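You operate a simulated robot arm through the tools that you are given. There is no shell and no other tool.

The job below is to be done with a simulated robot arm. You get a single attempt, and the scene is never put back.

Task
Wipe the pale specks off the small winder, then load the mini black bobbin and wind it full.
Fine: use the felt block and put it back; roller arm away to load, then on; winder slider till FULL and left home. Leave the other controls and bobbins. Set down upright: small felt block. Where these are worked on the way, their far stop is far enough and under half their travel is too little: roller arm. What is to be rubbed or washed off counts as gone when no trace of it is left.

Only the result counts: the job must be done as asked and must still hold three seconds after the hand-in. Knocking over, shifting, dropping, spilling or breaking anything else fails it.

Robot
A 6-joint arm with a two-finger parallel gripper, fixed in place. Base frame: the origin is at the foot of the arm, x ahead of it, y to its left, z up. Lengths are in cm, angles in rad, forces in N, time in s.
With the tool pointing down near the work surface it reaches from about 44 to 86 cm from the base axis. Its first joint turns from -2.007 to 2.007 rad. Payload 4.2 kg.
Tool frame: the origin (TCP) lies between the finger pads and is the grasp point; the fingertips stand 2.3 cm ahead of it; z points along the fingers, y is the line along which they close. The gripper opens to 9.4 cm. The fingers are 3.8 cm wide and 1 cm thick; the gripper's body (5.4 by 9.6 cm) begins 3.9 cm behind the TCP.
Orientation is that of the tool frame in the base frame, as [roll, pitch, yaw] about the fixed x, y, z axes, in that order (R = Rz(yaw) Ry(pitch) Rx(roll)). With the fingers straight down and closing along the base's y, the tool's x points along the base's -x, its y along +y and its z along -z.

Tools
- The arm moves only by the tool nudge_tool. Its argument "deltas" is a list of rows, each a list of 7 numbers: the turn, a rotation vector about the tool's x, y, z in rad, then the shift along the tool's x, y, z in cm, then the closure, from 0 (fully open) to 1 (shut). In form: [[rx, ry, rz, dx, dy, dz, hand], ...]. A call has 1 to 20 rows; each row is the pose to reach, as a shift and turn from the pose commanded when the call began, along the tool's axes at that moment. Rows are played at 5 a second. More than 5 cm and 0.15 rad between two rows, or a gripper value outside its range, and nothing of the call is played. A pose out of reach is approached as far as the arm can. The call stops where the force on the tool passes 50 N (or 10 N more than at its start, if that is more) or the arm is blocked; 0.2 s more then pass. The fingers move at their own pace (about 10.8 cm/s each) and stop on an object; they squeeze with about 29 N. The grip force told is the motor's: it shows also when the fingers shut on nothing. Time passes only in rows, and 0.2 s behind the last, so rows that repeat a pose let the fingers close. It gives the time, the measured TCP pose, the force on the tool (base axes), the opening and the grip force at its end, in the units of the frame above (readings bear some noise), with the torque about the TCP (base axes, N m) and any sound that the robot's microphone picked up.
- Cameras (640 x 400 px; columns grow to the right, rows downward): "scene" is fixed at [22.03, -49.97, 135.21]; the picture's right is [0.84, -0.54, 0.00], its down [-0.28, -0.43, -0.86] and it looks along [0.46, 0.72, -0.51] (base axes); focal length 335 px, centre (320, 200). "wrist" rides on the gripper at [8.6, 1.6, -7.5] in the tool frame; the picture's right is [-0.18, 0.98, 0.00], its down [-0.58, -0.11, -0.81] and it looks along [-0.79, -0.15, 0.59] (tool axes); focal length 243 px, centre (320, 200). There is no depth. A picture from a camera that has moved, and an enlarged one, comes with that camera's place and axes in the base frame and with its lens.
- capture(camera): a new picture of that camera. The clock stands still meanwhile.
- move_column(by): slides the trunk up (or, below 0, down) by that many cm; the arm rides with it, the base frame stays. It gives what a move gives, with no picture.
- close_up(camera, box): a new picture of the part [left, top, right, bottom] of that camera's present view, enlarged. The clock stands still meanwhile.
- job_done(): hands the job in; it is judged then, once.

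Places have to be worked out from the pictures, the camera data and where the tool is seen. Open the gripper and draw the arm clear of the work before you hand the job in, unless the task says otherwise.

The tools are called after ">>>" as name(argument=value, ...) on one line, values as JSON. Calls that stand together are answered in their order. nudge_tool: Moves the arm, as the interface text tells. Its arguments: {"type":"object","properties":{"deltas":{"type":"array","items":{"type":"array","items":{"type":"number"}}}},"required":["deltas"]} The other tools are called the same way: move_column (by) slides the trunk up or down; capture (camera) takes a picture; close_up (camera, box) takes an enlarged picture of a part of a camera's view; job_done () hands the job in.

At the start:

```text
clock: 0.0
tcp_pos: [57.73, 17.5, 101.42]
orientation: [-3.141, 0.0, -3.141]
contact_force: [-0.6, -0.4, -0.6]
torque: [0.03, -0.01, 0.03]
opening: 9.4
gripper_force: 0.0
trunk travel left (down, up): [-72.5, 26.5]
```

scene: 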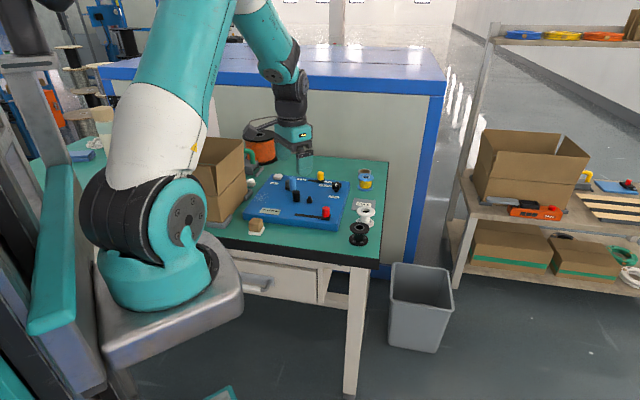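
wrist: 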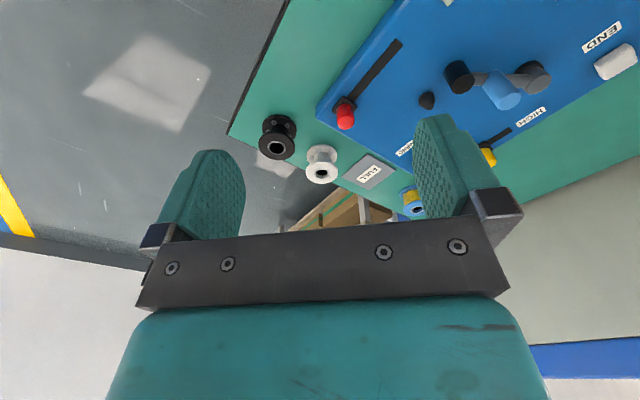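

I'll start with enlarged looks at the bench from the scene camera to identify the winder, specks, felt block and bobbins.

>>> close_up(camera="scene", box=[230, 150, 390, 250])

>>> close_up(camera="scene", box=[240, 165, 320, 215])

>>> close_up(camera="scene", box=[310, 160, 390, 250])

>>> close_up(camera="wrist", box=[240, 0, 640, 220])

```text
4.00 times, centred on (310, 200) of scene
camera zoom: at [22.03, -49.97, 135.21], right [0.84, -0.54, 0.0], down [-0.28, -0.43, -0.86], along [0.46, 0.72, -0.51], focal length 1340 px, centre (360, 200)
```

zoom: 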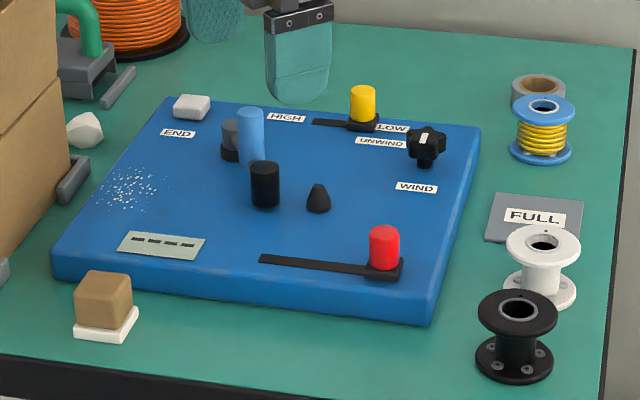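

```text
8.00 times, centred on (280, 190) of scene
camera zoom: at [22.03, -49.97, 135.21], right [0.84, -0.54, 0.0], down [-0.28, -0.43, -0.86], along [0.46, 0.72, -0.51], focal length 2680 px, centre (640, 280)
```

zoom: 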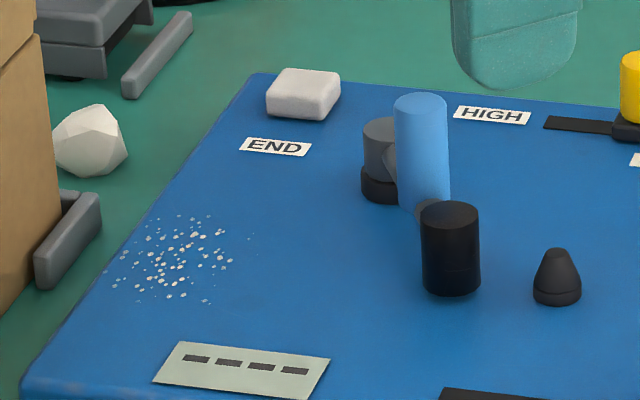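

```text
4.44 times, centred on (350, 205) of scene
camera zoom: at [22.03, -49.97, 135.21], right [0.84, -0.54, 0.0], down [-0.28, -0.43, -0.86], along [0.46, 0.72, -0.51], focal length 1489 px, centre (187, 178)
```

zoom: 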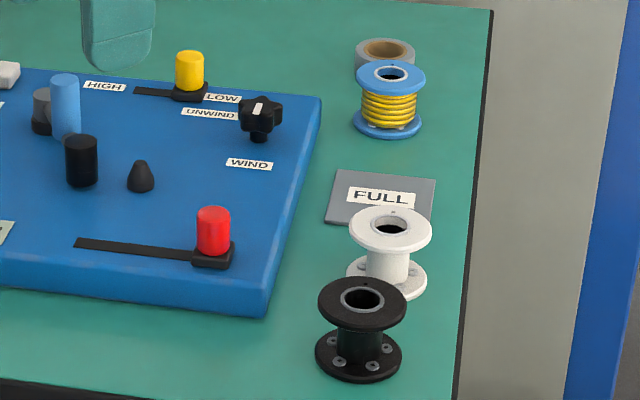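

```text
1.60 times, centred on (440, 110) of wrist
camera zoom: at [48.94, 19.28, 108.79], right [0.18, 0.98, 0.0], down [0.58, -0.11, 0.81], along [0.79, -0.15, -0.59], focal length 388 px, centre (128, 344)
```

zoom: 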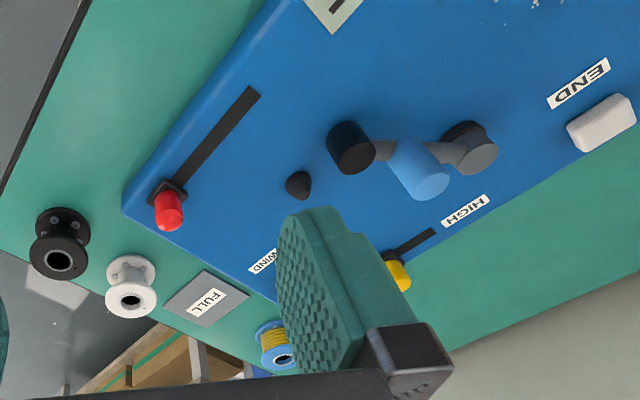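

The winder is a blue base yawed about -45° on a table near z≈75. Specks are at its left front, the felt-soled block sits in front of it, the roller arm with blue handle lies beside the cone spindle, and the black bobbin is at the far right front. I'll tilt the tool so the wrist camera looks straight down over the winder for a better map.

>>> nudge_tool(deltas=[[0, 0.13, 0, -0.3, 1.4, 0, 0], [0, 0.26, 0, -0.6, 2.8, 0, 0], [0, 0.39, 0, -1, 4.2, 0, 0], [0, 0.52, 0, -1.3, 5.6, 0, 0], [0, 0.65, 0, -1.6, 7, 0, 0], [0, 0.78, 0, -2, 8.4, 0, 0], [0, 0.91, 0, -2.3, 9.5, 0, 0], [0, 0.91, 0, -2.3, 9.5, 0, 0]])

>>> capture(camera="wrist")

>>> capture(camera="scene")

```text
clock: 1.8
tcp_pos: [51.15, 21.77, 98.09]
orientation: [3.137, -0.871, -3.14]
contact_force: [0.2, 0.4, -0.9]
torque: [0.02, 0.0, 0.0]
opening: 9.4
gripper_force: 0.0
out of reach, approached as far as the arm can: row 5, 6, 7, 8
trunk travel left (down, up): [-72.5, 26.5]
```

```text
taken
camera wrist: at [51.18, 23.35, 109.44], right [0.12, 0.98, -0.14], down [0.99, -0.11, 0.07], along [0.06, -0.15, -0.99], focal length 243 px, centre (320, 200)
```

wrist: 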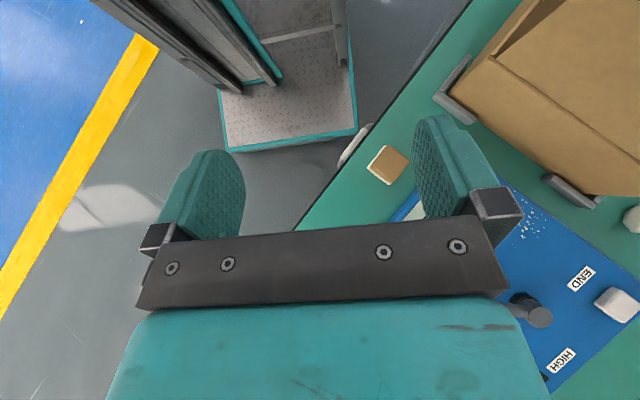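

```text
taken
```

scene: 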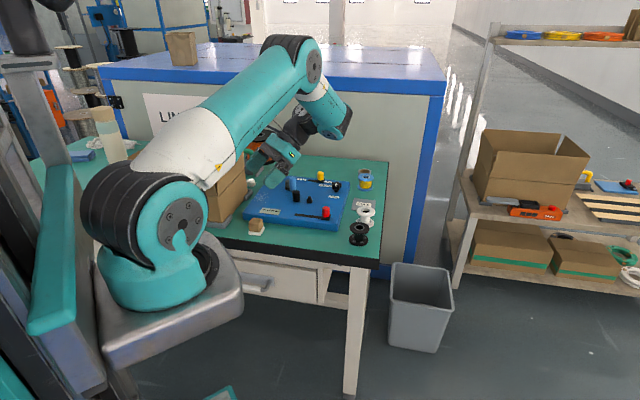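

The tilted view mostly shows the gripper, and that pose was at the reach limit. I'll tip the tool back to vertical with the TCP about (51, 25, 104), so the camera looks forward over the whole winder.

>>> nudge_tool(deltas=[[0, -0.13, 0, 0.7, 0.4, -0.6, 0], [0, -0.26, 0, 1.4, 0.8, -1.2, 0], [0, -0.39, 0, 2.1, 1.3, -1.8, 0], [0, -0.52, 0, 2.8, 1.7, -2.4, 0], [0, -0.65, 0, 3.5, 2.2, -3, 0], [0, -0.78, 0, 4.1, 2.6, -3.4, 0], [0, -0.871, 0, 4.6, 3, -3.86, 0], [0, -0.871, 0, 4.6, 3, -3.86, 0]])

>>> capture(camera="wrist")

>>> capture(camera="scene")

```text
clock: 3.6
tcp_pos: [51.31, 24.8, 103.59]
orientation: [-3.141, -0.039, 3.141]
contact_force: [-0.4, 0.4, -0.1]
torque: [-0.01, 0.0, 0.01]
opening: 9.39
gripper_force: 0.1
trunk travel left (down, up): [-72.5, 26.5]
```

```text
taken
camera wrist: at [42.81, 26.41, 111.47], right [0.18, 0.98, -0.01], down [0.61, -0.11, 0.78], along [0.77, -0.15, -0.62], focal length 243 px, centre (320, 200)
```

wrist: 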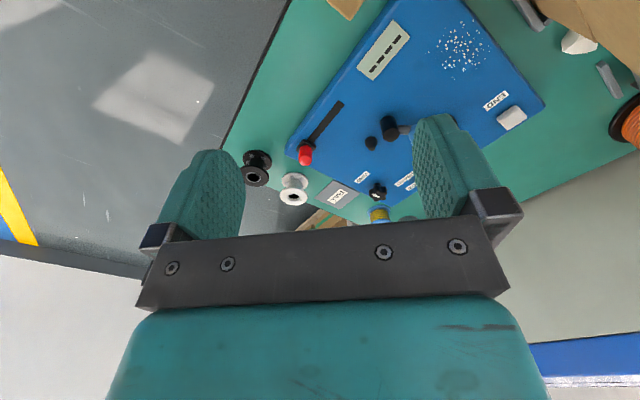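

```text
taken
```

scene: 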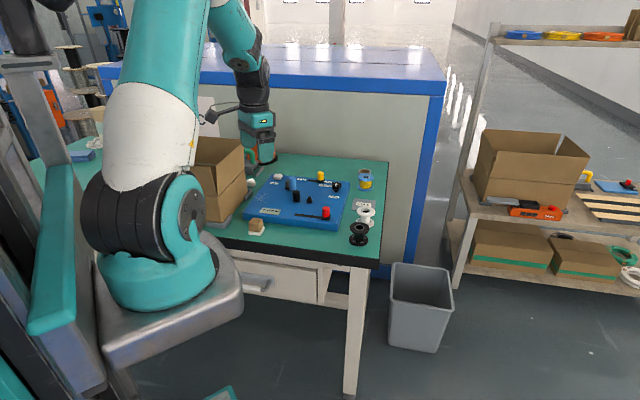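

Now I have a view over the whole winder. Let me enlarge the interesting parts of both cameras.

>>> close_up(camera="wrist", box=[230, 0, 430, 125])

>>> close_up(camera="wrist", box=[230, 100, 430, 225])

>>> close_up(camera="wrist", box=[400, 0, 600, 125])

>>> close_up(camera="scene", box=[240, 165, 320, 215])

>>> close_up(camera="scene", box=[240, 200, 320, 250])

>>> close_up(camera="scene", box=[310, 200, 390, 250])

>>> close_up(camera="scene", box=[300, 160, 380, 210])

```text
3.20 times, centred on (330, 62) of wrist
camera zoom: at [42.81, 26.41, 111.47], right [0.18, 0.98, -0.01], down [0.61, -0.11, 0.78], along [0.77, -0.15, -0.62], focal length 776 px, centre (288, 640)
```

zoom: 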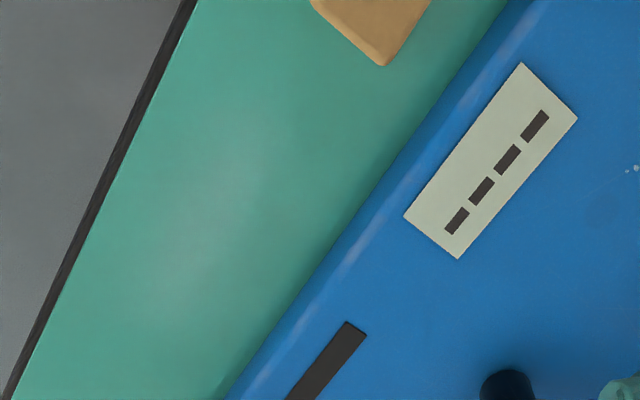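

```text
3.20 times, centred on (330, 162) of wrist
camera zoom: at [42.81, 26.41, 111.47], right [0.18, 0.98, -0.01], down [0.61, -0.11, 0.78], along [0.77, -0.15, -0.62], focal length 776 px, centre (288, 320)
```

zoom: 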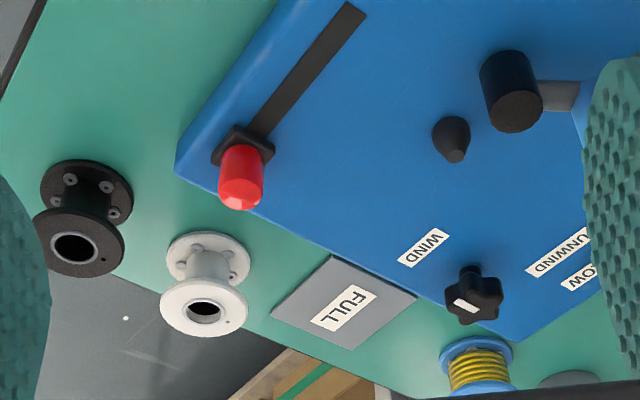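

```text
3.20 times, centred on (500, 62) of wrist
camera zoom: at [42.81, 26.41, 111.47], right [0.18, 0.98, -0.01], down [0.61, -0.11, 0.78], along [0.77, -0.15, -0.62], focal length 776 px, centre (-256, 640)
```

zoom: 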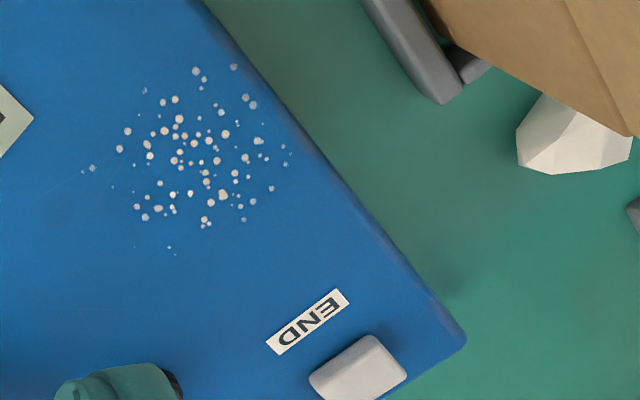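

```text
8.00 times, centred on (280, 190) of scene
camera zoom: at [22.03, -49.97, 135.21], right [0.84, -0.54, 0.0], down [-0.28, -0.43, -0.86], along [0.46, 0.72, -0.51], focal length 2680 px, centre (640, 280)
```

zoom: 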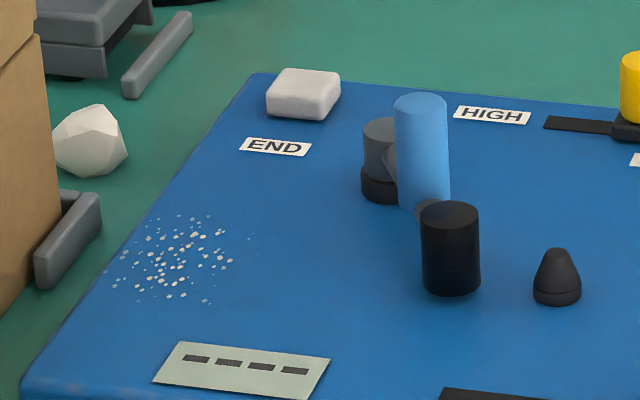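

```text
8.00 times, centred on (280, 225) of scene
camera zoom: at [22.03, -49.97, 135.21], right [0.84, -0.54, 0.0], down [-0.28, -0.43, -0.86], along [0.46, 0.72, -0.51], focal length 2680 px, centre (640, 0)
```

zoom: 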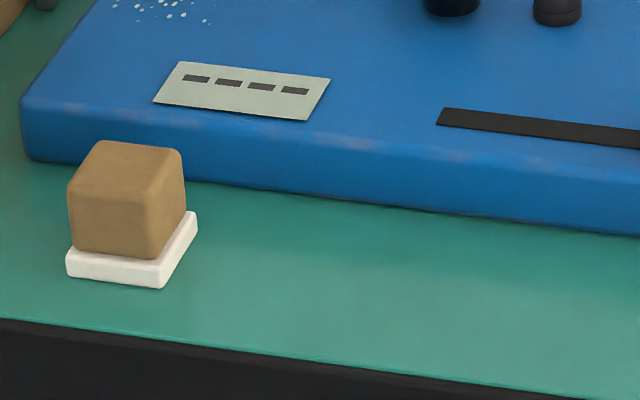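

```text
8.00 times, centred on (350, 225) of scene
camera zoom: at [22.03, -49.97, 135.21], right [0.84, -0.54, 0.0], down [-0.28, -0.43, -0.86], along [0.46, 0.72, -0.51], focal length 2680 px, centre (80, 0)
```

zoom: 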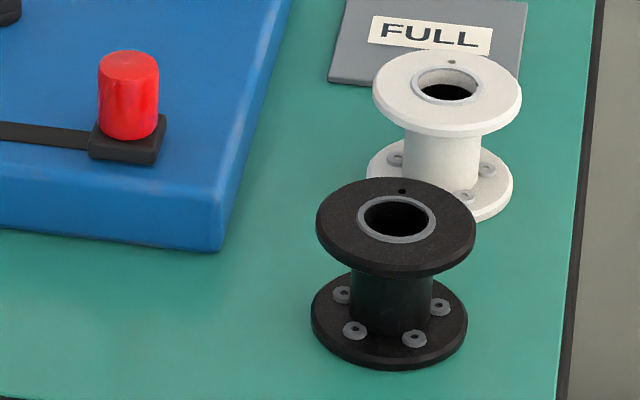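

```text
8.00 times, centred on (340, 185) of scene
camera zoom: at [22.03, -49.97, 135.21], right [0.84, -0.54, 0.0], down [-0.28, -0.43, -0.86], along [0.46, 0.72, -0.51], focal length 2680 px, centre (160, 320)
```

zoom: 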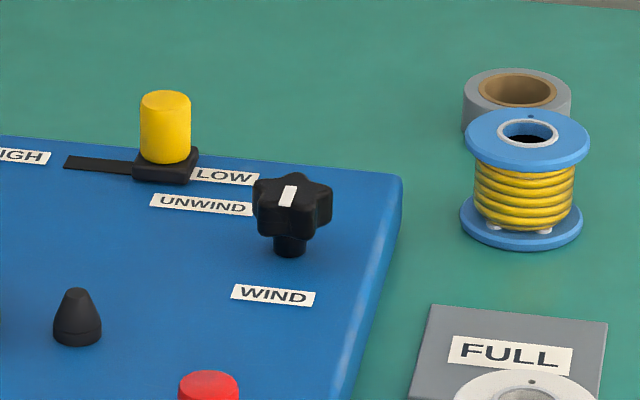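

Triangulating both cameras gives these positions:

| Item | Position (cm) |
|---|---|
| Winder top | z≈79 |
| Table | z≈75.6 |
| Spindle | (69.3, 29.7) |
| Felt block | (50.0, 28.7), yaw -45° |
| Roller arm pivot | (67.8, 41.4) |
| Blue handle | (66.8, 36.2) |
| Roller | (66.0, 32.5) |
| Black bobbin | (72.6, 8.2) |

I'll square up the tool and turn it 45° above the felt block.

>>> nudge_tool(deltas=[[0, -0.039, 0, 0.6, 1.9, 2, 0], [0, -0.039, 0, 1.3, 3.9, 4, 0]])

>>> nudge_tool(deltas=[[0, 0, -0.13, 0, 0, 1, 0], [0, 0, -0.26, 0, 0, 2, 0], [0, 0, -0.39, 0, 0, 3, 0], [0, 0, -0.52, 0, 0, 4, 0], [0, 0, -0.65, 0, 0, 5, 0], [0, 0, -0.785, 0, 0, 6, 0], [0, 0, -0.785, 0, 0, 7, 0.3]])

>>> capture(camera="wrist")

>>> capture(camera="scene")

```text
clock: 4.2
tcp_pos: [49.78, 28.65, 99.8]
orientation: [-3.141, 0.001, 3.141]
contact_force: [0.8, -0.4, -0.3]
torque: [0.05, 0.01, -0.02]
opening: 9.43
gripper_force: 0.0
trunk travel left (down, up): [-72.5, 26.5]
```

```text
clock: 5.8
tcp_pos: [49.72, 28.58, 92.75]
orientation: [3.141, -0.001, -2.355]
contact_force: [-0.5, 0.0, -0.4]
torque: [-0.01, -0.02, -0.01]
opening: 6.61
gripper_force: 0.1
trunk travel left (down, up): [-72.5, 26.5]
```

```text
taken
camera wrist: at [42.38, 23.71, 100.25], right [-0.57, 0.82, 0.0], down [0.49, 0.33, 0.81], along [0.66, 0.46, -0.59], focal length 243 px, centre (320, 200)
```

wrist: 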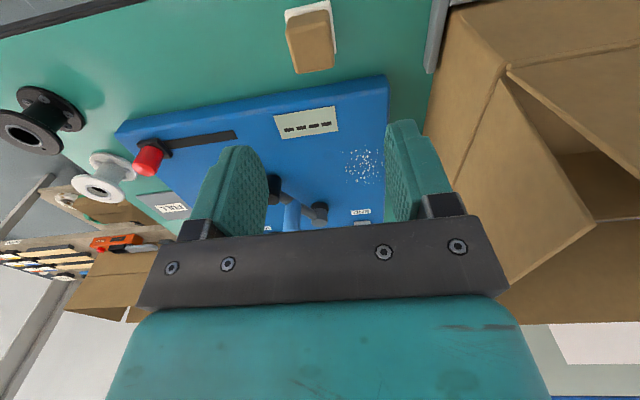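

```text
taken
```

scene: 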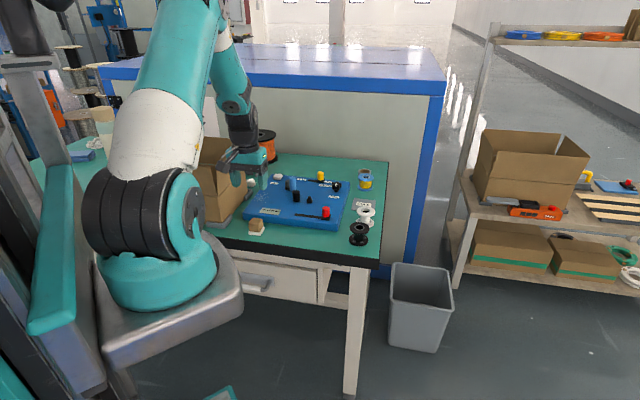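

Orientation is now as planned, with the camera behind the block. I'll zoom in on the block and the wipe area to refine the positions.

>>> close_up(camera="wrist", box=[240, 0, 400, 100])

>>> close_up(camera="wrist", box=[230, 110, 430, 235])

>>> close_up(camera="scene", box=[190, 130, 290, 250])

```text
4.00 times, centred on (320, 50) of wrist
camera zoom: at [42.38, 23.71, 100.25], right [-0.57, 0.82, 0.0], down [0.49, 0.33, 0.81], along [0.66, 0.46, -0.59], focal length 970 px, centre (320, 800)
```

zoom: 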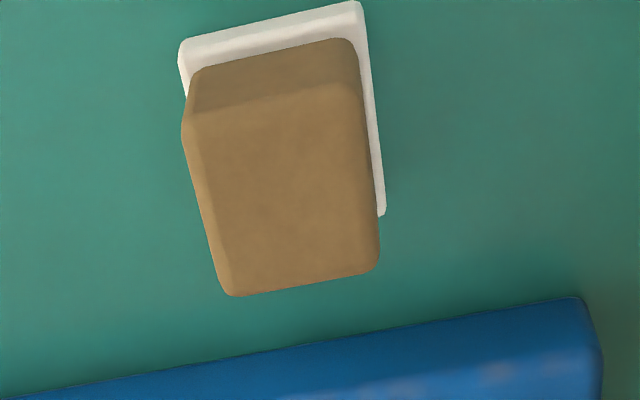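

```text
3.20 times, centred on (330, 172) of wrist
camera zoom: at [42.38, 23.71, 100.25], right [-0.57, 0.82, 0.0], down [0.49, 0.33, 0.81], along [0.66, 0.46, -0.59], focal length 776 px, centre (288, 288)
```

zoom: 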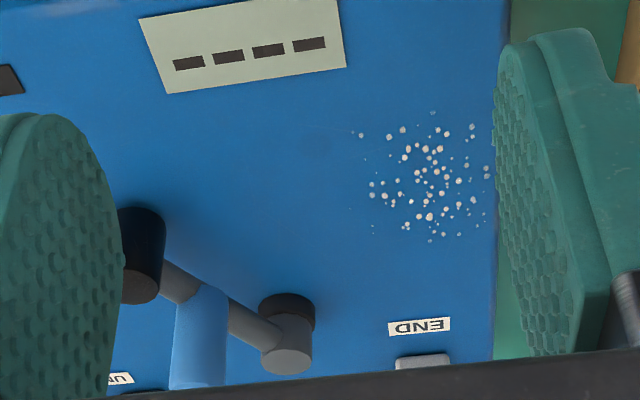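

```text
3.33 times, centred on (240, 190) of scene
camera zoom: at [22.03, -49.97, 135.21], right [0.84, -0.54, 0.0], down [-0.28, -0.43, -0.86], along [0.46, 0.72, -0.51], focal length 1117 px, centre (587, 233)
```

zoom: 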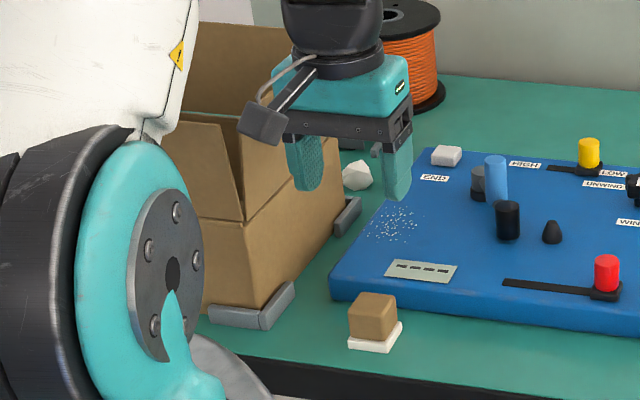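

From the close wrist view the block centre is about (49.6, 27.9), its top near z≈79–79.5. I'll shift about 0.7 cm and descend with the fingers straddling it, stopping short to look.

>>> nudge_tool(deltas=[[0, 0, 0, 0.3, -0.2, 3, 0.3], [0, 0, 0, 0.59, -0.42, 6, 0.3], [0, 0, 0, 0.59, -0.42, 9, 0.3], [0, 0, 0, 0.59, -0.42, 11.2, 0.3], [0, 0, 0, 0.59, -0.42, 11.2, 0.3]])

>>> capture(camera="wrist")

>>> close_up(camera="scene", box=[200, 170, 320, 250])

```text
clock: 7.0
tcp_pos: [49.52, 28.1, 81.76]
orientation: [-3.141, 0.0, -2.356]
contact_force: [0.1, 1.0, -0.4]
torque: [-0.01, 0.02, 0.0]
opening: 6.57
gripper_force: 0.0
trunk travel left (down, up): [-72.5, 26.5]
```

```text
taken
camera wrist: at [42.06, 23.14, 89.11], right [-0.56, 0.83, 0.0], down [0.49, 0.33, 0.81], along [0.67, 0.46, -0.59], focal length 243 px, centre (320, 200)
```

wrist: 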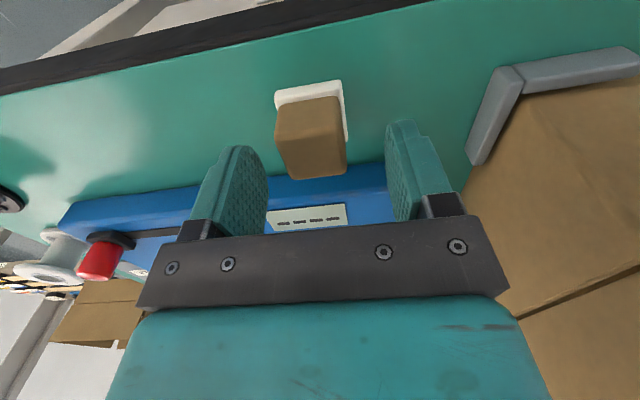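

```text
5.00 times, centred on (260, 210) of scene
camera zoom: at [22.03, -49.97, 135.21], right [0.84, -0.54, 0.0], down [-0.28, -0.43, -0.86], along [0.46, 0.72, -0.51], focal length 1675 px, centre (620, 150)
```

zoom: 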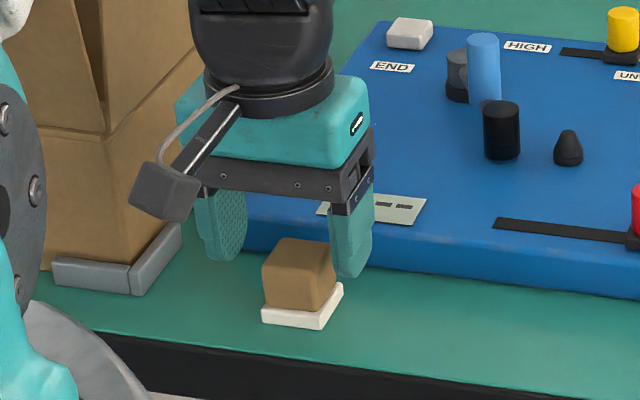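

The fingers straddle the block well; the block centre is about 0.3 cm off along the closing line. I'll correct that, lower to TCP z≈79.4 (tips above the felt sole) and close on the wood.

>>> nudge_tool(deltas=[[0, 0, 0, 0, -0.3, 0.8, 0.3], [0, 0, 0, 0, -0.3, 1.6, 0.3], [0, 0, 0, 0, -0.3, 2.4, 0.3], [0, 0, 0, 0, -0.3, 2.4, 0.3]])

>>> capture(camera="wrist")

>>> close_up(camera="scene", box=[220, 190, 300, 240])

```text
clock: 8.0
tcp_pos: [49.79, 27.91, 79.2]
orientation: [-3.141, -0.001, -2.356]
contact_force: [1.3, -0.2, 0.5]
torque: [0.02, 0.03, 0.02]
opening: 6.56
gripper_force: 0.0
trunk travel left (down, up): [-72.5, 26.5]
```

```text
taken
camera wrist: at [42.43, 22.91, 86.6], right [-0.56, 0.83, 0.0], down [0.49, 0.33, 0.81], along [0.67, 0.46, -0.59], focal length 243 px, centre (320, 200)
```

wrist: 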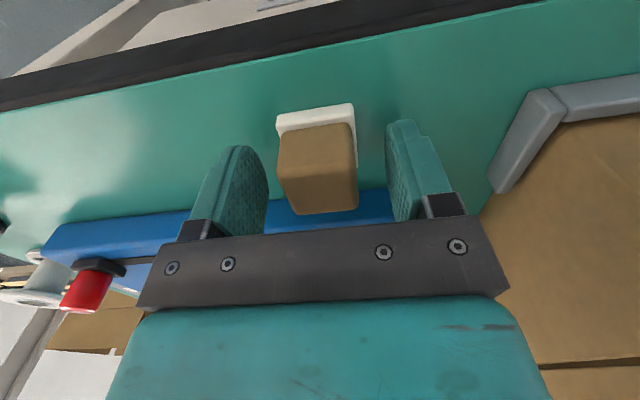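

```text
8.00 times, centred on (260, 215) of scene
camera zoom: at [22.03, -49.97, 135.21], right [0.84, -0.54, 0.0], down [-0.28, -0.43, -0.86], along [0.46, 0.72, -0.51], focal length 2680 px, centre (800, 80)
```

zoom: 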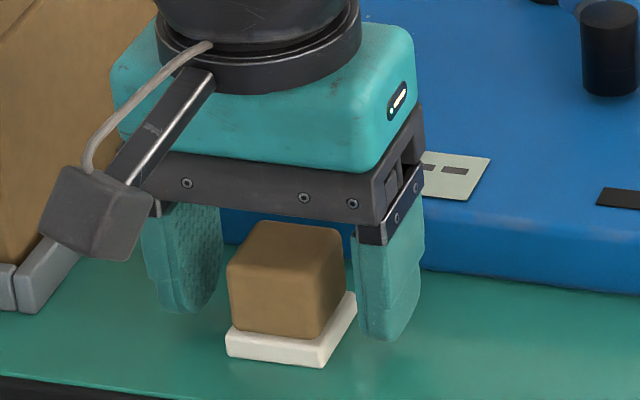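

Before closing I want a sharper look at the relation of fingertips to the felt sole.

>>> close_up(camera="wrist", box=[220, 80, 440, 230])

>>> close_up(camera="scene", box=[232, 205, 280, 240])

```text
2.67 times, centred on (330, 155) of wrist
camera zoom: at [42.43, 22.91, 86.6], right [-0.56, 0.83, 0.0], down [0.49, 0.33, 0.81], along [0.67, 0.46, -0.59], focal length 647 px, centre (293, 320)
```

zoom: 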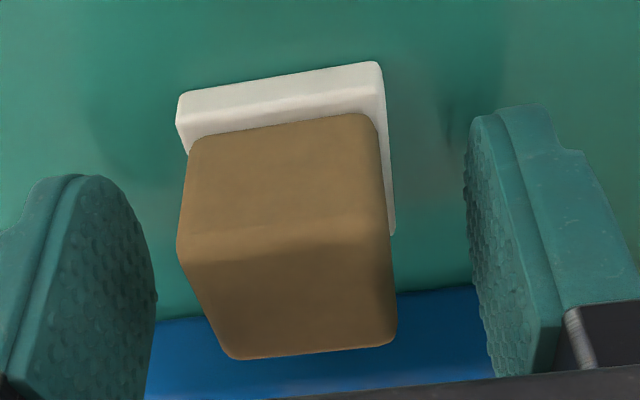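

```text
11.43 times, centred on (256, 222) of scene
camera zoom: at [22.03, -49.97, 135.21], right [0.84, -0.54, 0.0], down [-0.28, -0.43, -0.86], along [0.46, 0.72, -0.51], focal length 3829 px, centre (1051, -57)
```

zoom: 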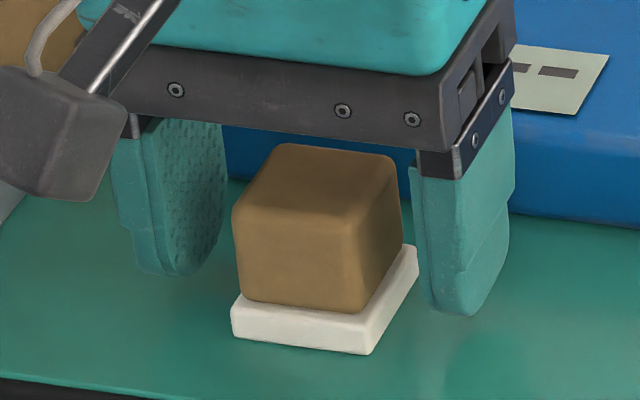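

Refined: table z≈76.0, sole top ≈76.8, block top ≈79.8, and the block is centred under the TCP. I'll rise 0.3 cm so the tips clear the felt ledge, then close.

>>> nudge_tool(deltas=[[0, 0, 0, 0, 0, -0.3, 0.3], [0, 0, 0, 0, 0, -0.3, 0.6], [0, 0, 0, 0, 0, -0.3, 1], [0, 0, 0, 0, 0, -0.3, 1], [0, 0, 0, 0, 0, -0.3, 1], [0, 0, 0, 0, 0, -0.3, 1]])

>>> close_up(camera="scene", box=[220, 190, 300, 240])

>>> close_up(camera="wrist", box=[220, 80, 440, 230])

```text
clock: 9.4
tcp_pos: [49.76, 27.84, 79.53]
orientation: [3.141, 0.001, -2.356]
contact_force: [0.3, 0.8, -0.5]
torque: [-0.01, 0.0, 0.02]
opening: 3.34
gripper_force: 28.7
trunk travel left (down, up): [-72.5, 26.5]
```

```text
8.00 times, centred on (260, 215) of scene
camera zoom: at [22.03, -49.97, 135.21], right [0.84, -0.54, 0.0], down [-0.28, -0.43, -0.86], along [0.46, 0.72, -0.51], focal length 2680 px, centre (800, 80)
```

zoom: 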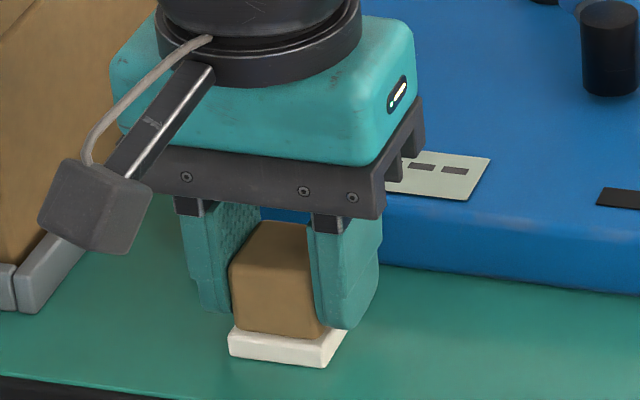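

```text
2.67 times, centred on (330, 155) of wrist
camera zoom: at [42.43, 22.86, 86.89], right [-0.56, 0.83, 0.0], down [0.49, 0.33, 0.81], along [0.67, 0.46, -0.59], focal length 647 px, centre (293, 320)
```

zoom: 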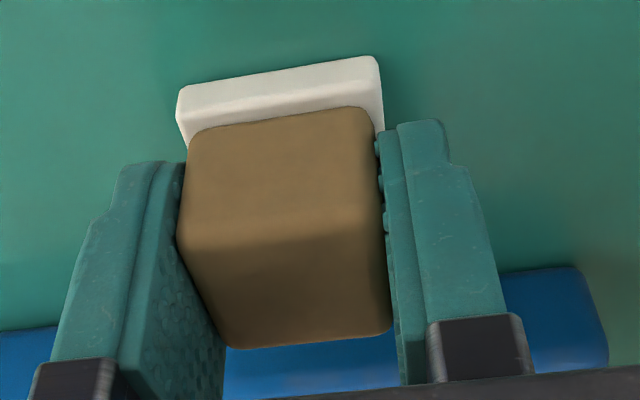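

Gripped on the wood at 3.34 cm with 28.7 N; put-back pose is TCP (49.76, 27.84, 79.53). Now I lift it straight up 7 cm and check.

>>> nudge_tool(deltas=[[0, 0, 0, 0, 0, -0.5, 1], [0, 0, 0, 0, 0, -2, 1], [0, 0, 0, 0, 0, -4, 1], [0, 0, 0, 0, 0, -6, 1], [0, 0, 0, 0, 0, -7, 1], [0, 0, 0, 0, 0, -7, 1]])

>>> capture(camera="wrist")

>>> close_up(camera="scene", box=[170, 110, 330, 240])

```text
clock: 10.8
tcp_pos: [49.77, 27.67, 86.52]
orientation: [3.141, 0.0, -2.356]
contact_force: [0.0, 0.4, 0.1]
torque: [-0.01, 0.0, 0.02]
opening: 3.32
gripper_force: 29.2
trunk travel left (down, up): [-72.5, 26.5]
```

```text
taken
camera wrist: at [42.32, 22.79, 93.95], right [-0.56, 0.83, 0.0], down [0.49, 0.33, 0.81], along [0.67, 0.46, -0.59], focal length 243 px, centre (320, 200)
```

wrist: 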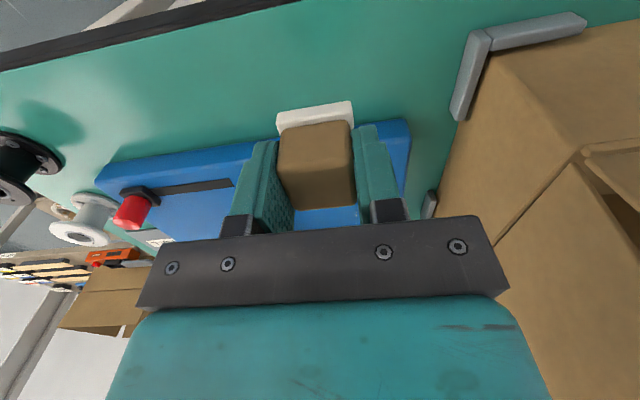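

```text
3.08 times, centred on (250, 175) of scene
camera zoom: at [22.03, -49.97, 135.21], right [0.84, -0.54, 0.0], down [-0.28, -0.43, -0.86], along [0.46, 0.72, -0.51], focal length 1031 px, centre (535, 277)
```

zoom: 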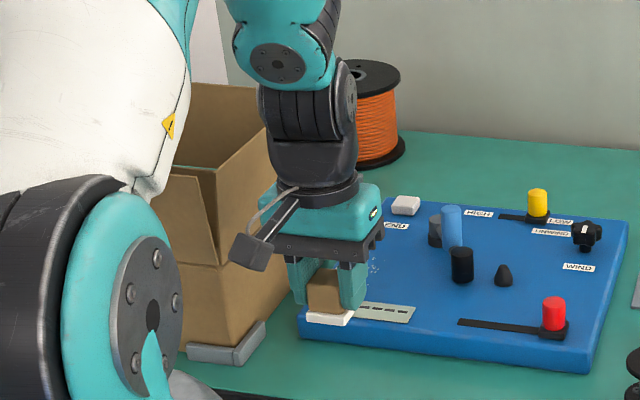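

The block is lifted securely. Now I carry it over the specks (around (57.6, 40.6)), staying at z=86.5 with about 4 cm clearance under the felt.

>>> nudge_tool(deltas=[[0, 0, 0, -2, 0.6, 0, 1], [0, 0, 0, -5, 1.3, 0, 1], [0, 0, 0, -8, 2, 0, 1], [0, 0, 0, -11, 2.8, 0, 1], [0, 0, 0, -14, 3.5, 0, 1], [0, 0, 0, -14.64, 3.6, 0, 1], [0, 0, 0, -14.64, 3.6, 0, 1]])

>>> capture(camera="wrist")

>>> close_up(camera="scene", box=[190, 110, 350, 230])

```text
clock: 12.4
tcp_pos: [57.51, 40.72, 86.22]
orientation: [-3.14, 0.0, -2.357]
contact_force: [-0.4, 0.0, -0.3]
torque: [-0.02, 0.0, 0.0]
opening: 3.33
gripper_force: 28.6
trunk travel left (down, up): [-72.5, 26.5]
```

```text
taken
camera wrist: at [50.27, 35.7, 93.73], right [-0.56, 0.83, 0.0], down [0.49, 0.33, 0.81], along [0.67, 0.46, -0.59], focal length 243 px, centre (320, 200)
```

wrist: 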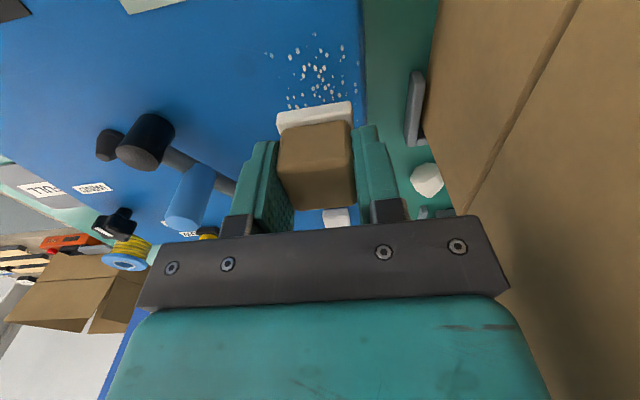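

```text
3.33 times, centred on (270, 170) of scene
camera zoom: at [22.03, -49.97, 135.21], right [0.84, -0.54, 0.0], down [-0.28, -0.43, -0.86], along [0.46, 0.72, -0.51], focal length 1117 px, centre (487, 300)
```

zoom: 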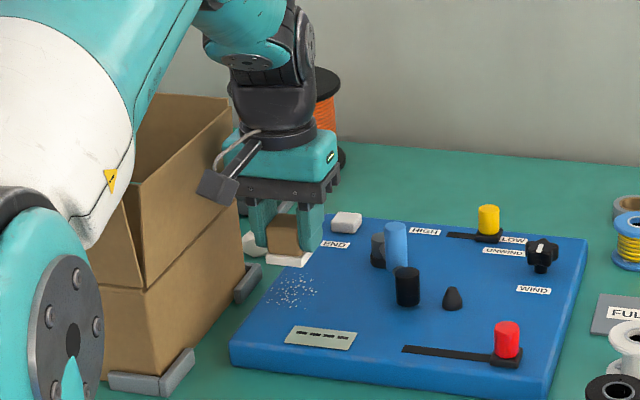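

The wrist view confirms the speck patch relative to the TCP. I'll move over the first lane (right part of the patch) and descend close to the surface.

>>> nudge_tool(deltas=[[0, 0, 0, 1.0, -0.5, 1.2, 1], [0, 0, 0, 1.9, -1.0, 2.4, 1], [0, 0, 0, 1.9, -1.0, 3.1, 1], [0, 0, 0, 1.9, -1.0, 3.1, 1]])

>>> capture(camera="wrist")

>>> close_up(camera="scene", box=[230, 165, 310, 215])

```text
clock: 13.4
tcp_pos: [57.01, 38.47, 83.39]
orientation: [3.141, 0.001, -2.357]
contact_force: [-0.1, -1.3, -0.9]
torque: [-0.02, 0.0, 0.01]
opening: 3.3
gripper_force: 29.2
trunk travel left (down, up): [-72.5, 26.5]
```

```text
taken
camera wrist: at [49.61, 33.6, 90.78], right [-0.56, 0.83, 0.0], down [0.49, 0.33, 0.81], along [0.67, 0.46, -0.59], focal length 243 px, centre (320, 200)
```

wrist: 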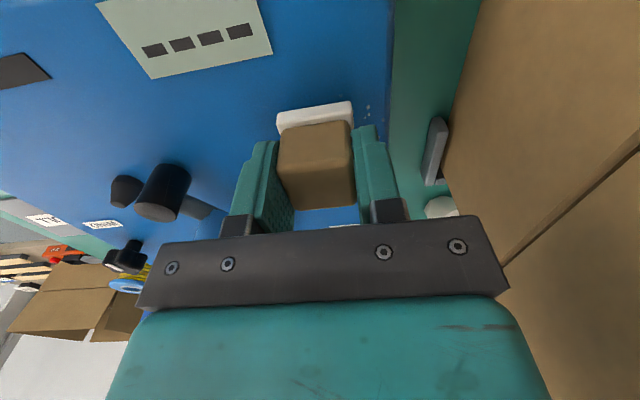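

```text
8.00 times, centred on (270, 190) of scene
camera zoom: at [22.03, -49.97, 135.21], right [0.84, -0.54, 0.0], down [-0.28, -0.43, -0.86], along [0.46, 0.72, -0.51], focal length 2680 px, centre (720, 280)
```

zoom: 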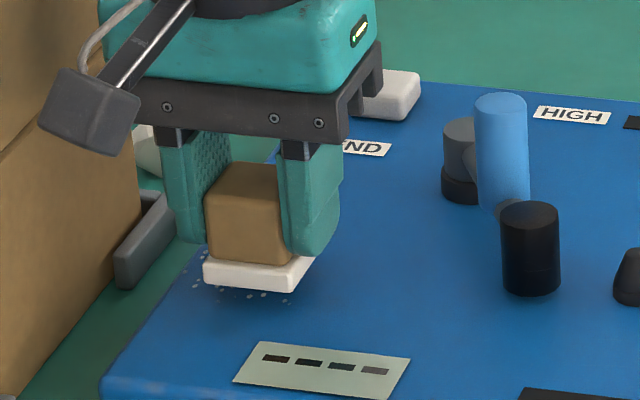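

Now lowering slowly toward contact, reading force.

>>> nudge_tool(deltas=[[0, 0, 0, 0, 0, 0.2, 1], [0, 0, 0, 0, 0, 0.4, 1], [0, 0, 0, 0, 0, 0.55, 1], [0, 0, 0, 0, 0, 0.7, 1], [0, 0, 0, 0, 0, 0.7, 1]])

```text
clock: 14.6
tcp_pos: [57.01, 38.37, 82.6]
orientation: [3.142, 0.0, -2.356]
contact_force: [0.2, 0.0, -0.3]
torque: [0.02, -0.01, -0.02]
opening: 3.33
gripper_force: 29.2
trunk travel left (down, up): [-72.5, 26.5]
```

>>> nudge_tool(deltas=[[0, 0, 0, 0, 0, 0.1, 1], [0, 0, 0, 0, 0, 0.2, 1], [0, 0, 0, 0, 0, 0.3, 1], [0, 0, 0, 0, 0, 0.3, 1]])

>>> close_up(camera="scene", box=[230, 165, 310, 215])

```text
clock: 15.6
tcp_pos: [57.04, 38.6, 82.59]
orientation: [-3.141, -0.001, -2.353]
contact_force: [0.3, 0.0, 1.8]
torque: [-0.03, 0.0, -0.04]
opening: 3.34
gripper_force: 29.6
trunk travel left (down, up): [-72.5, 26.5]
```

```text
8.00 times, centred on (270, 190) of scene
camera zoom: at [22.03, -49.97, 135.21], right [0.84, -0.54, 0.0], down [-0.28, -0.43, -0.86], along [0.46, 0.72, -0.51], focal length 2680 px, centre (720, 280)
```

zoom: 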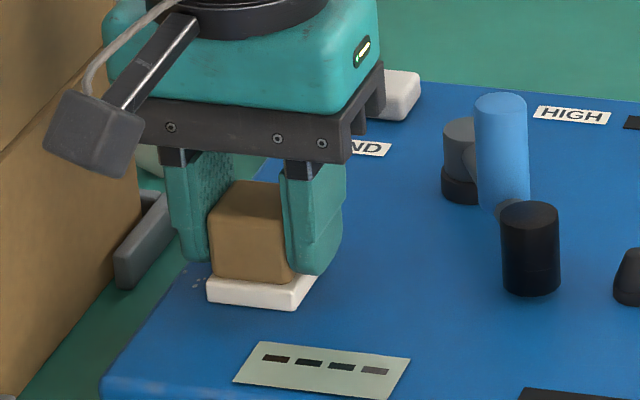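

Force is just rising to about 1.8 N, so contact is beginning near TCP z≈82.4–82.5. I'll press slightly more.

>>> nudge_tool(deltas=[[0, 0, 0, 0, 0, 0.05, 1], [0, 0, 0, 0, 0, 0.1, 1], [0, 0, 0, 0, 0, 0.1, 1]])

```text
clock: 16.4
tcp_pos: [57.12, 38.39, 82.43]
orientation: [3.141, 0.002, -2.359]
contact_force: [-2.1, -4.2, 19.3]
torque: [-0.25, 0.2, -0.01]
opening: 3.33
gripper_force: 29.9
trunk travel left (down, up): [-72.5, 26.5]
```

Contact at about z=82.5; 19 N is a bit firm, so I'll back off 0.04 cm and sweep the first lane (a≈13) out and back along the winder's depth.

>>> nudge_tool(deltas=[[0, 0, 0, 0.6, 0, -0.04, 1], [0, 0, 0, 1.2, 0, -0.04, 1], [0, 0, 0, 0.5, 0, -0.04, 1], [0, 0, 0, -0.2, 0, -0.04, 1], [0, 0, 0, -0.9, 0, -0.04, 1], [0, 0, 0, -1.6, 0, -0.04, 1], [0, 0, 0, -2.3, 0, -0.04, 1], [0, 0, 0, -3.0, 0, -0.04, 1], [0, 0, 0, -3.7, 0, -0.04, 1], [0, 0, 0, -4.4, 0, -0.04, 1], [0, 0, 0, -5.0, 0, -0.04, 1], [0, 0, 0, -4.3, 0, -0.04, 1], [0, 0, 0, -3.6, 0, -0.04, 1], [0, 0, 0, -2.9, 0, -0.04, 1], [0, 0, 0, -2.2, 0, -0.04, 1], [0, 0, 0, -1.5, 0, -0.04, 1], [0, 0, 0, -0.8, 0, -0.04, 1], [0, 0, 0, -0.1, 0, -0.04, 1], [0, 0, 0, 0.6, 0, -0.04, 1], [0, 0, 0, 1.2, 0, -0.04, 1]])

>>> close_up(camera="scene", box=[230, 165, 310, 215])

>>> capture(camera="wrist")

```text
clock: 20.6
tcp_pos: [56.18, 37.74, 82.32]
orientation: [3.141, -0.001, -2.356]
contact_force: [-0.7, 0.4, -0.3]
torque: [-0.01, -0.01, 0.01]
opening: 3.33
gripper_force: 29.3
trunk travel left (down, up): [-72.5, 26.5]
```

```text
8.00 times, centred on (270, 190) of scene
camera zoom: at [22.03, -49.97, 135.21], right [0.84, -0.54, 0.0], down [-0.28, -0.43, -0.86], along [0.46, 0.72, -0.51], focal length 2680 px, centre (720, 280)
```

zoom: 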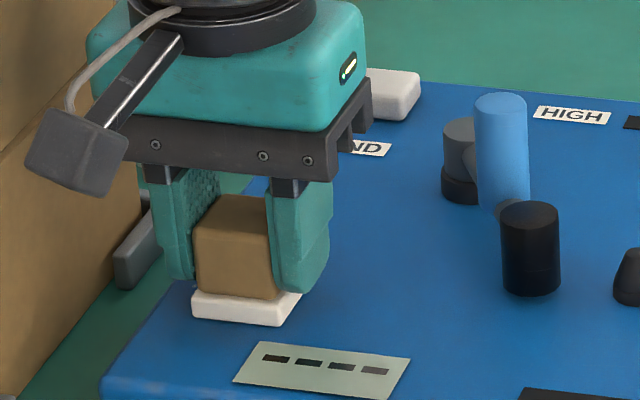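

```text
taken
camera wrist: at [48.72, 32.83, 89.76], right [-0.56, 0.83, 0.0], down [0.49, 0.33, 0.81], along [0.67, 0.46, -0.59], focal length 243 px, centre (320, 200)
```

wrist: 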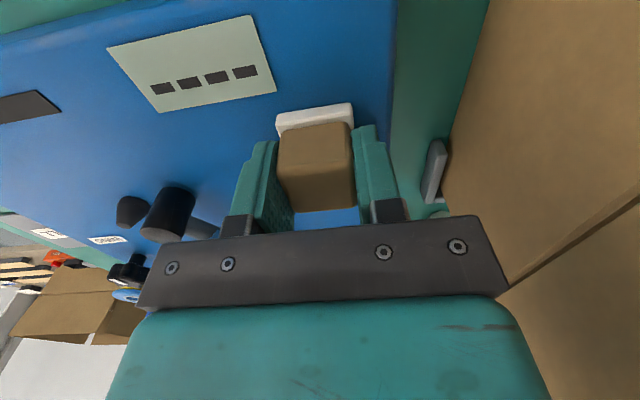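

Force dropped to zero at this end, so contact was light or lost during the sweep. I'll press down a bit here and read the force again.

>>> nudge_tool(deltas=[[0, 0, 0, 0, 0, 0.05, 1], [0, 0, 0, 0, 0, 0.08, 1], [0, 0, 0, 0, 0, 0.08, 1]])

```text
clock: 21.4
tcp_pos: [56.07, 37.8, 82.22]
orientation: [3.14, 0.0, -2.356]
contact_force: [-0.7, 1.4, 3.8]
torque: [0.01, -0.03, 0.0]
opening: 3.34
gripper_force: 28.5
trunk travel left (down, up): [-72.5, 26.5]
```

>>> nudge_tool(deltas=[[0, 0, 0, 0, 0, 0.05, 1], [0, 0, 0, 0, 0, 0.05, 1]])

```text
clock: 22.0
tcp_pos: [56.07, 37.71, 82.31]
orientation: [3.142, 0.0, -2.356]
contact_force: [-2.5, 1.2, 8.8]
torque: [0.03, 0.08, -0.01]
opening: 3.32
gripper_force: 29.7
trunk travel left (down, up): [-72.5, 26.5]
```

About 9 N now. I'll sweep half the lane and read the force to see how the contact varies.

>>> nudge_tool(deltas=[[0, 0, 0, -0.6, 0, 0, 1], [0, 0, 0, -1.2, 0, 0, 1], [0, 0, 0, -1.8, 0, 0, 1], [0, 0, 0, -2.4, 0, 0, 1], [0, 0, 0, -3.0, 0, 0, 1], [0, 0, 0, -3.6, 0, 0, 1]])

```text
clock: 23.4
tcp_pos: [58.59, 40.37, 82.41]
orientation: [3.141, 0.0, -2.356]
contact_force: [-2.5, -3.3, 11.5]
torque: [-0.09, 0.13, 0.01]
opening: 3.3
gripper_force: 28.8
trunk travel left (down, up): [-72.5, 26.5]
```

Steady ~11 N. I'll continue to the far end, slide to the second lane (a≈11.1), and sweep back.

>>> nudge_tool(deltas=[[0, 0, 0, -0.7, 0, 0, 1], [0, 0, 0, -1.4, 0, 0, 1], [0, 0, 0, -2.1, 0, 0, 1], [0, 0, 0, -2.7, 0, 0, 1], [0, 0, 0, -2.7, 0.6, 0, 1], [0, 0, 0, -2.7, 1.2, 0, 1], [0, 0, 0, -2.7, 1.8, 0, 1], [0, 0, 0, -2.0, 1.8, 0, 1], [0, 0, 0, -1.3, 1.8, 0, 1], [0, 0, 0, -0.6, 1.8, 0, 1], [0, 0, 0, 0.1, 1.8, 0, 1], [0, 0, 0, 0.8, 1.8, 0, 1], [0, 0, 0, 1.5, 1.8, 0, 1], [0, 0, 0, 2.2, 1.8, 0, 1], [0, 0, 0, 2.9, 1.8, 0, 1], [0, 0, 0, 3.6, 1.8, 0, 1]])

>>> capture(camera="wrist")

>>> close_up(camera="scene", box=[230, 165, 310, 215])

```text
clock: 26.8
tcp_pos: [54.96, 39.04, 82.29]
orientation: [3.141, 0.002, -2.357]
contact_force: [6.0, 5.8, 22.0]
torque: [0.1, -0.09, 0.01]
opening: 3.34
gripper_force: 28.6
trunk travel left (down, up): [-72.5, 26.5]
```

```text
taken
camera wrist: at [47.6, 34.14, 89.68], right [-0.56, 0.83, 0.0], down [0.49, 0.33, 0.81], along [0.67, 0.46, -0.59], focal length 243 px, centre (320, 200)
```

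wrist: 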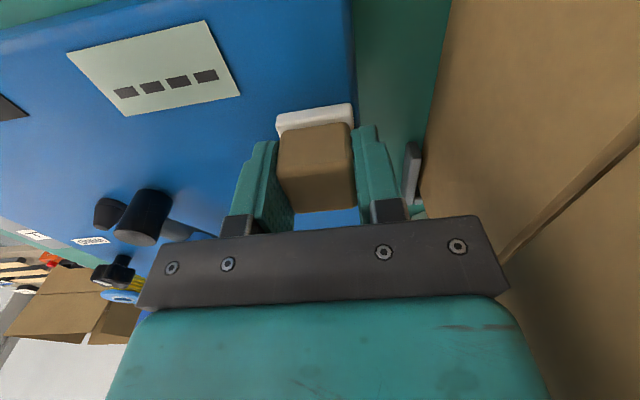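

```text
8.00 times, centred on (270, 190) of scene
camera zoom: at [22.03, -49.97, 135.21], right [0.84, -0.54, 0.0], down [-0.28, -0.43, -0.86], along [0.46, 0.72, -0.51], focal length 2680 px, centre (720, 280)
```

zoom: 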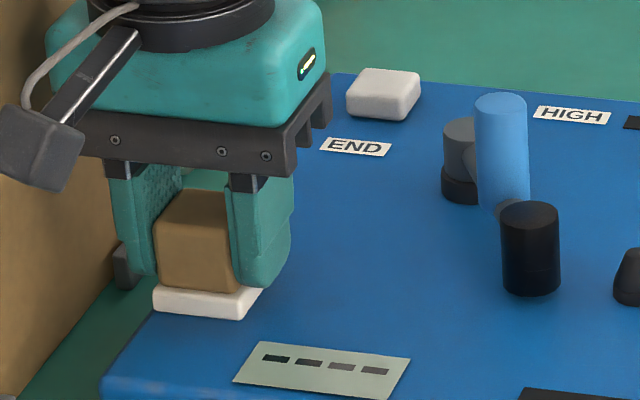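

The force is 22 N; I'll ease up 0.03 cm, shift 0.8 cm left to cover the patch edge and sweep out, then come back a bit to the right.

>>> nudge_tool(deltas=[[0, 0, 0, 0, 0.4, -0.03, 1], [0, 0, 0, 0, 0.8, -0.03, 1], [0, 0, 0, -0.7, 0.8, -0.03, 1], [0, 0, 0, -1.4, 0.8, -0.03, 1], [0, 0, 0, -2.1, 0.8, -0.03, 1], [0, 0, 0, -2.8, 0.8, -0.03, 1], [0, 0, 0, -3.5, 0.8, -0.03, 1], [0, 0, 0, -4.2, 0.8, -0.03, 1], [0, 0, 0, -4.9, 0.8, -0.03, 1], [0, 0, 0, -5.6, 0.8, -0.03, 1], [0, 0, 0, -6.2, 0.8, -0.03, 1], [0, 0, 0, -6.2, 0.2, -0.03, 1], [0, 0, 0, -6.2, -0.5, -0.03, 1], [0, 0, 0, -5.4, -0.5, -0.03, 1], [0, 0, 0, -4.6, -0.5, -0.03, 1], [0, 0, 0, -3.8, -0.5, -0.03, 1], [0, 0, 0, -3.0, -0.5, -0.03, 1], [0, 0, 0, -2.2, -0.5, -0.03, 1], [0, 0, 0, -1.4, -0.5, -0.03, 1], [0, 0, 0, -0.6, -0.5, -0.03, 1]])

>>> capture(camera="wrist")

```text
clock: 31.0
tcp_pos: [55.79, 39.02, 82.23]
orientation: [-3.142, 0.002, -2.356]
contact_force: [2.8, 3.9, 11.8]
torque: [0.03, -0.03, 0.05]
opening: 3.33
gripper_force: 29.2
trunk travel left (down, up): [-72.5, 26.5]
```

```text
taken
camera wrist: at [48.45, 34.12, 89.69], right [-0.56, 0.83, 0.0], down [0.49, 0.33, 0.81], along [0.67, 0.46, -0.59], focal length 243 px, centre (320, 200)
```

wrist: 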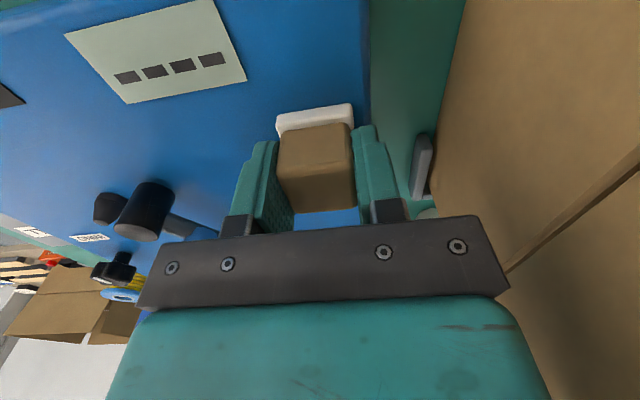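

Now lift the block 4 cm and move further back so I can see the wiped area.

>>> nudge_tool(deltas=[[0, 0, 0, 0, 0, -1.5, 1], [0, 0, 0, 0, 0, -4, 1], [0, 0, 0, -2, 0, -4.2, 1], [0, 0, 0, -4, 0, -4.2, 1], [0, 0, 0, -4, 0, -4.2, 1]])

>>> close_up(camera="wrist", box=[200, 0, 400, 125])

>>> close_up(camera="scene", box=[230, 175, 310, 225])

```text
clock: 32.2
tcp_pos: [58.68, 41.7, 86.65]
orientation: [3.141, -0.001, -2.357]
contact_force: [-0.3, 0.3, 0.2]
torque: [0.03, -0.01, -0.01]
opening: 3.31
gripper_force: 29.3
trunk travel left (down, up): [-72.5, 26.5]
```

```text
3.20 times, centred on (300, 62) of wrist
camera zoom: at [51.25, 36.75, 93.93], right [-0.56, 0.83, 0.0], down [0.49, 0.33, 0.81], along [0.67, 0.46, -0.59], focal length 776 px, centre (384, 640)
```

zoom: 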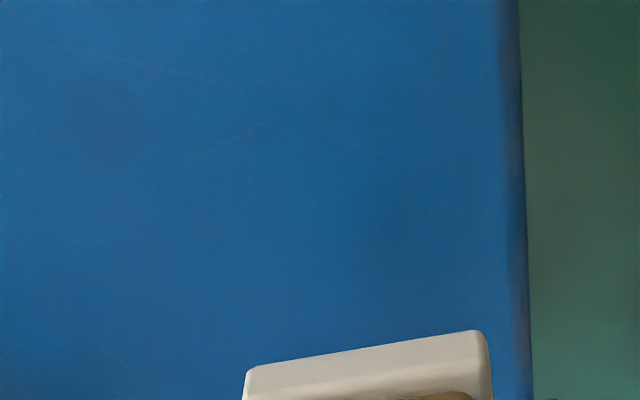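

```text
8.00 times, centred on (270, 200) of scene
camera zoom: at [22.03, -49.97, 135.21], right [0.84, -0.54, 0.0], down [-0.28, -0.43, -0.86], along [0.46, 0.72, -0.51], focal length 2680 px, centre (720, 200)
```

zoom: 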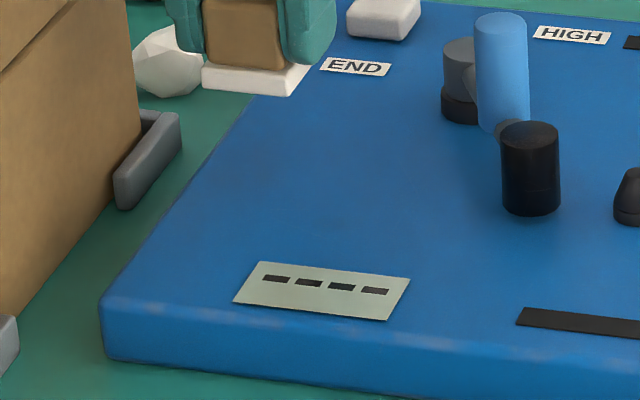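

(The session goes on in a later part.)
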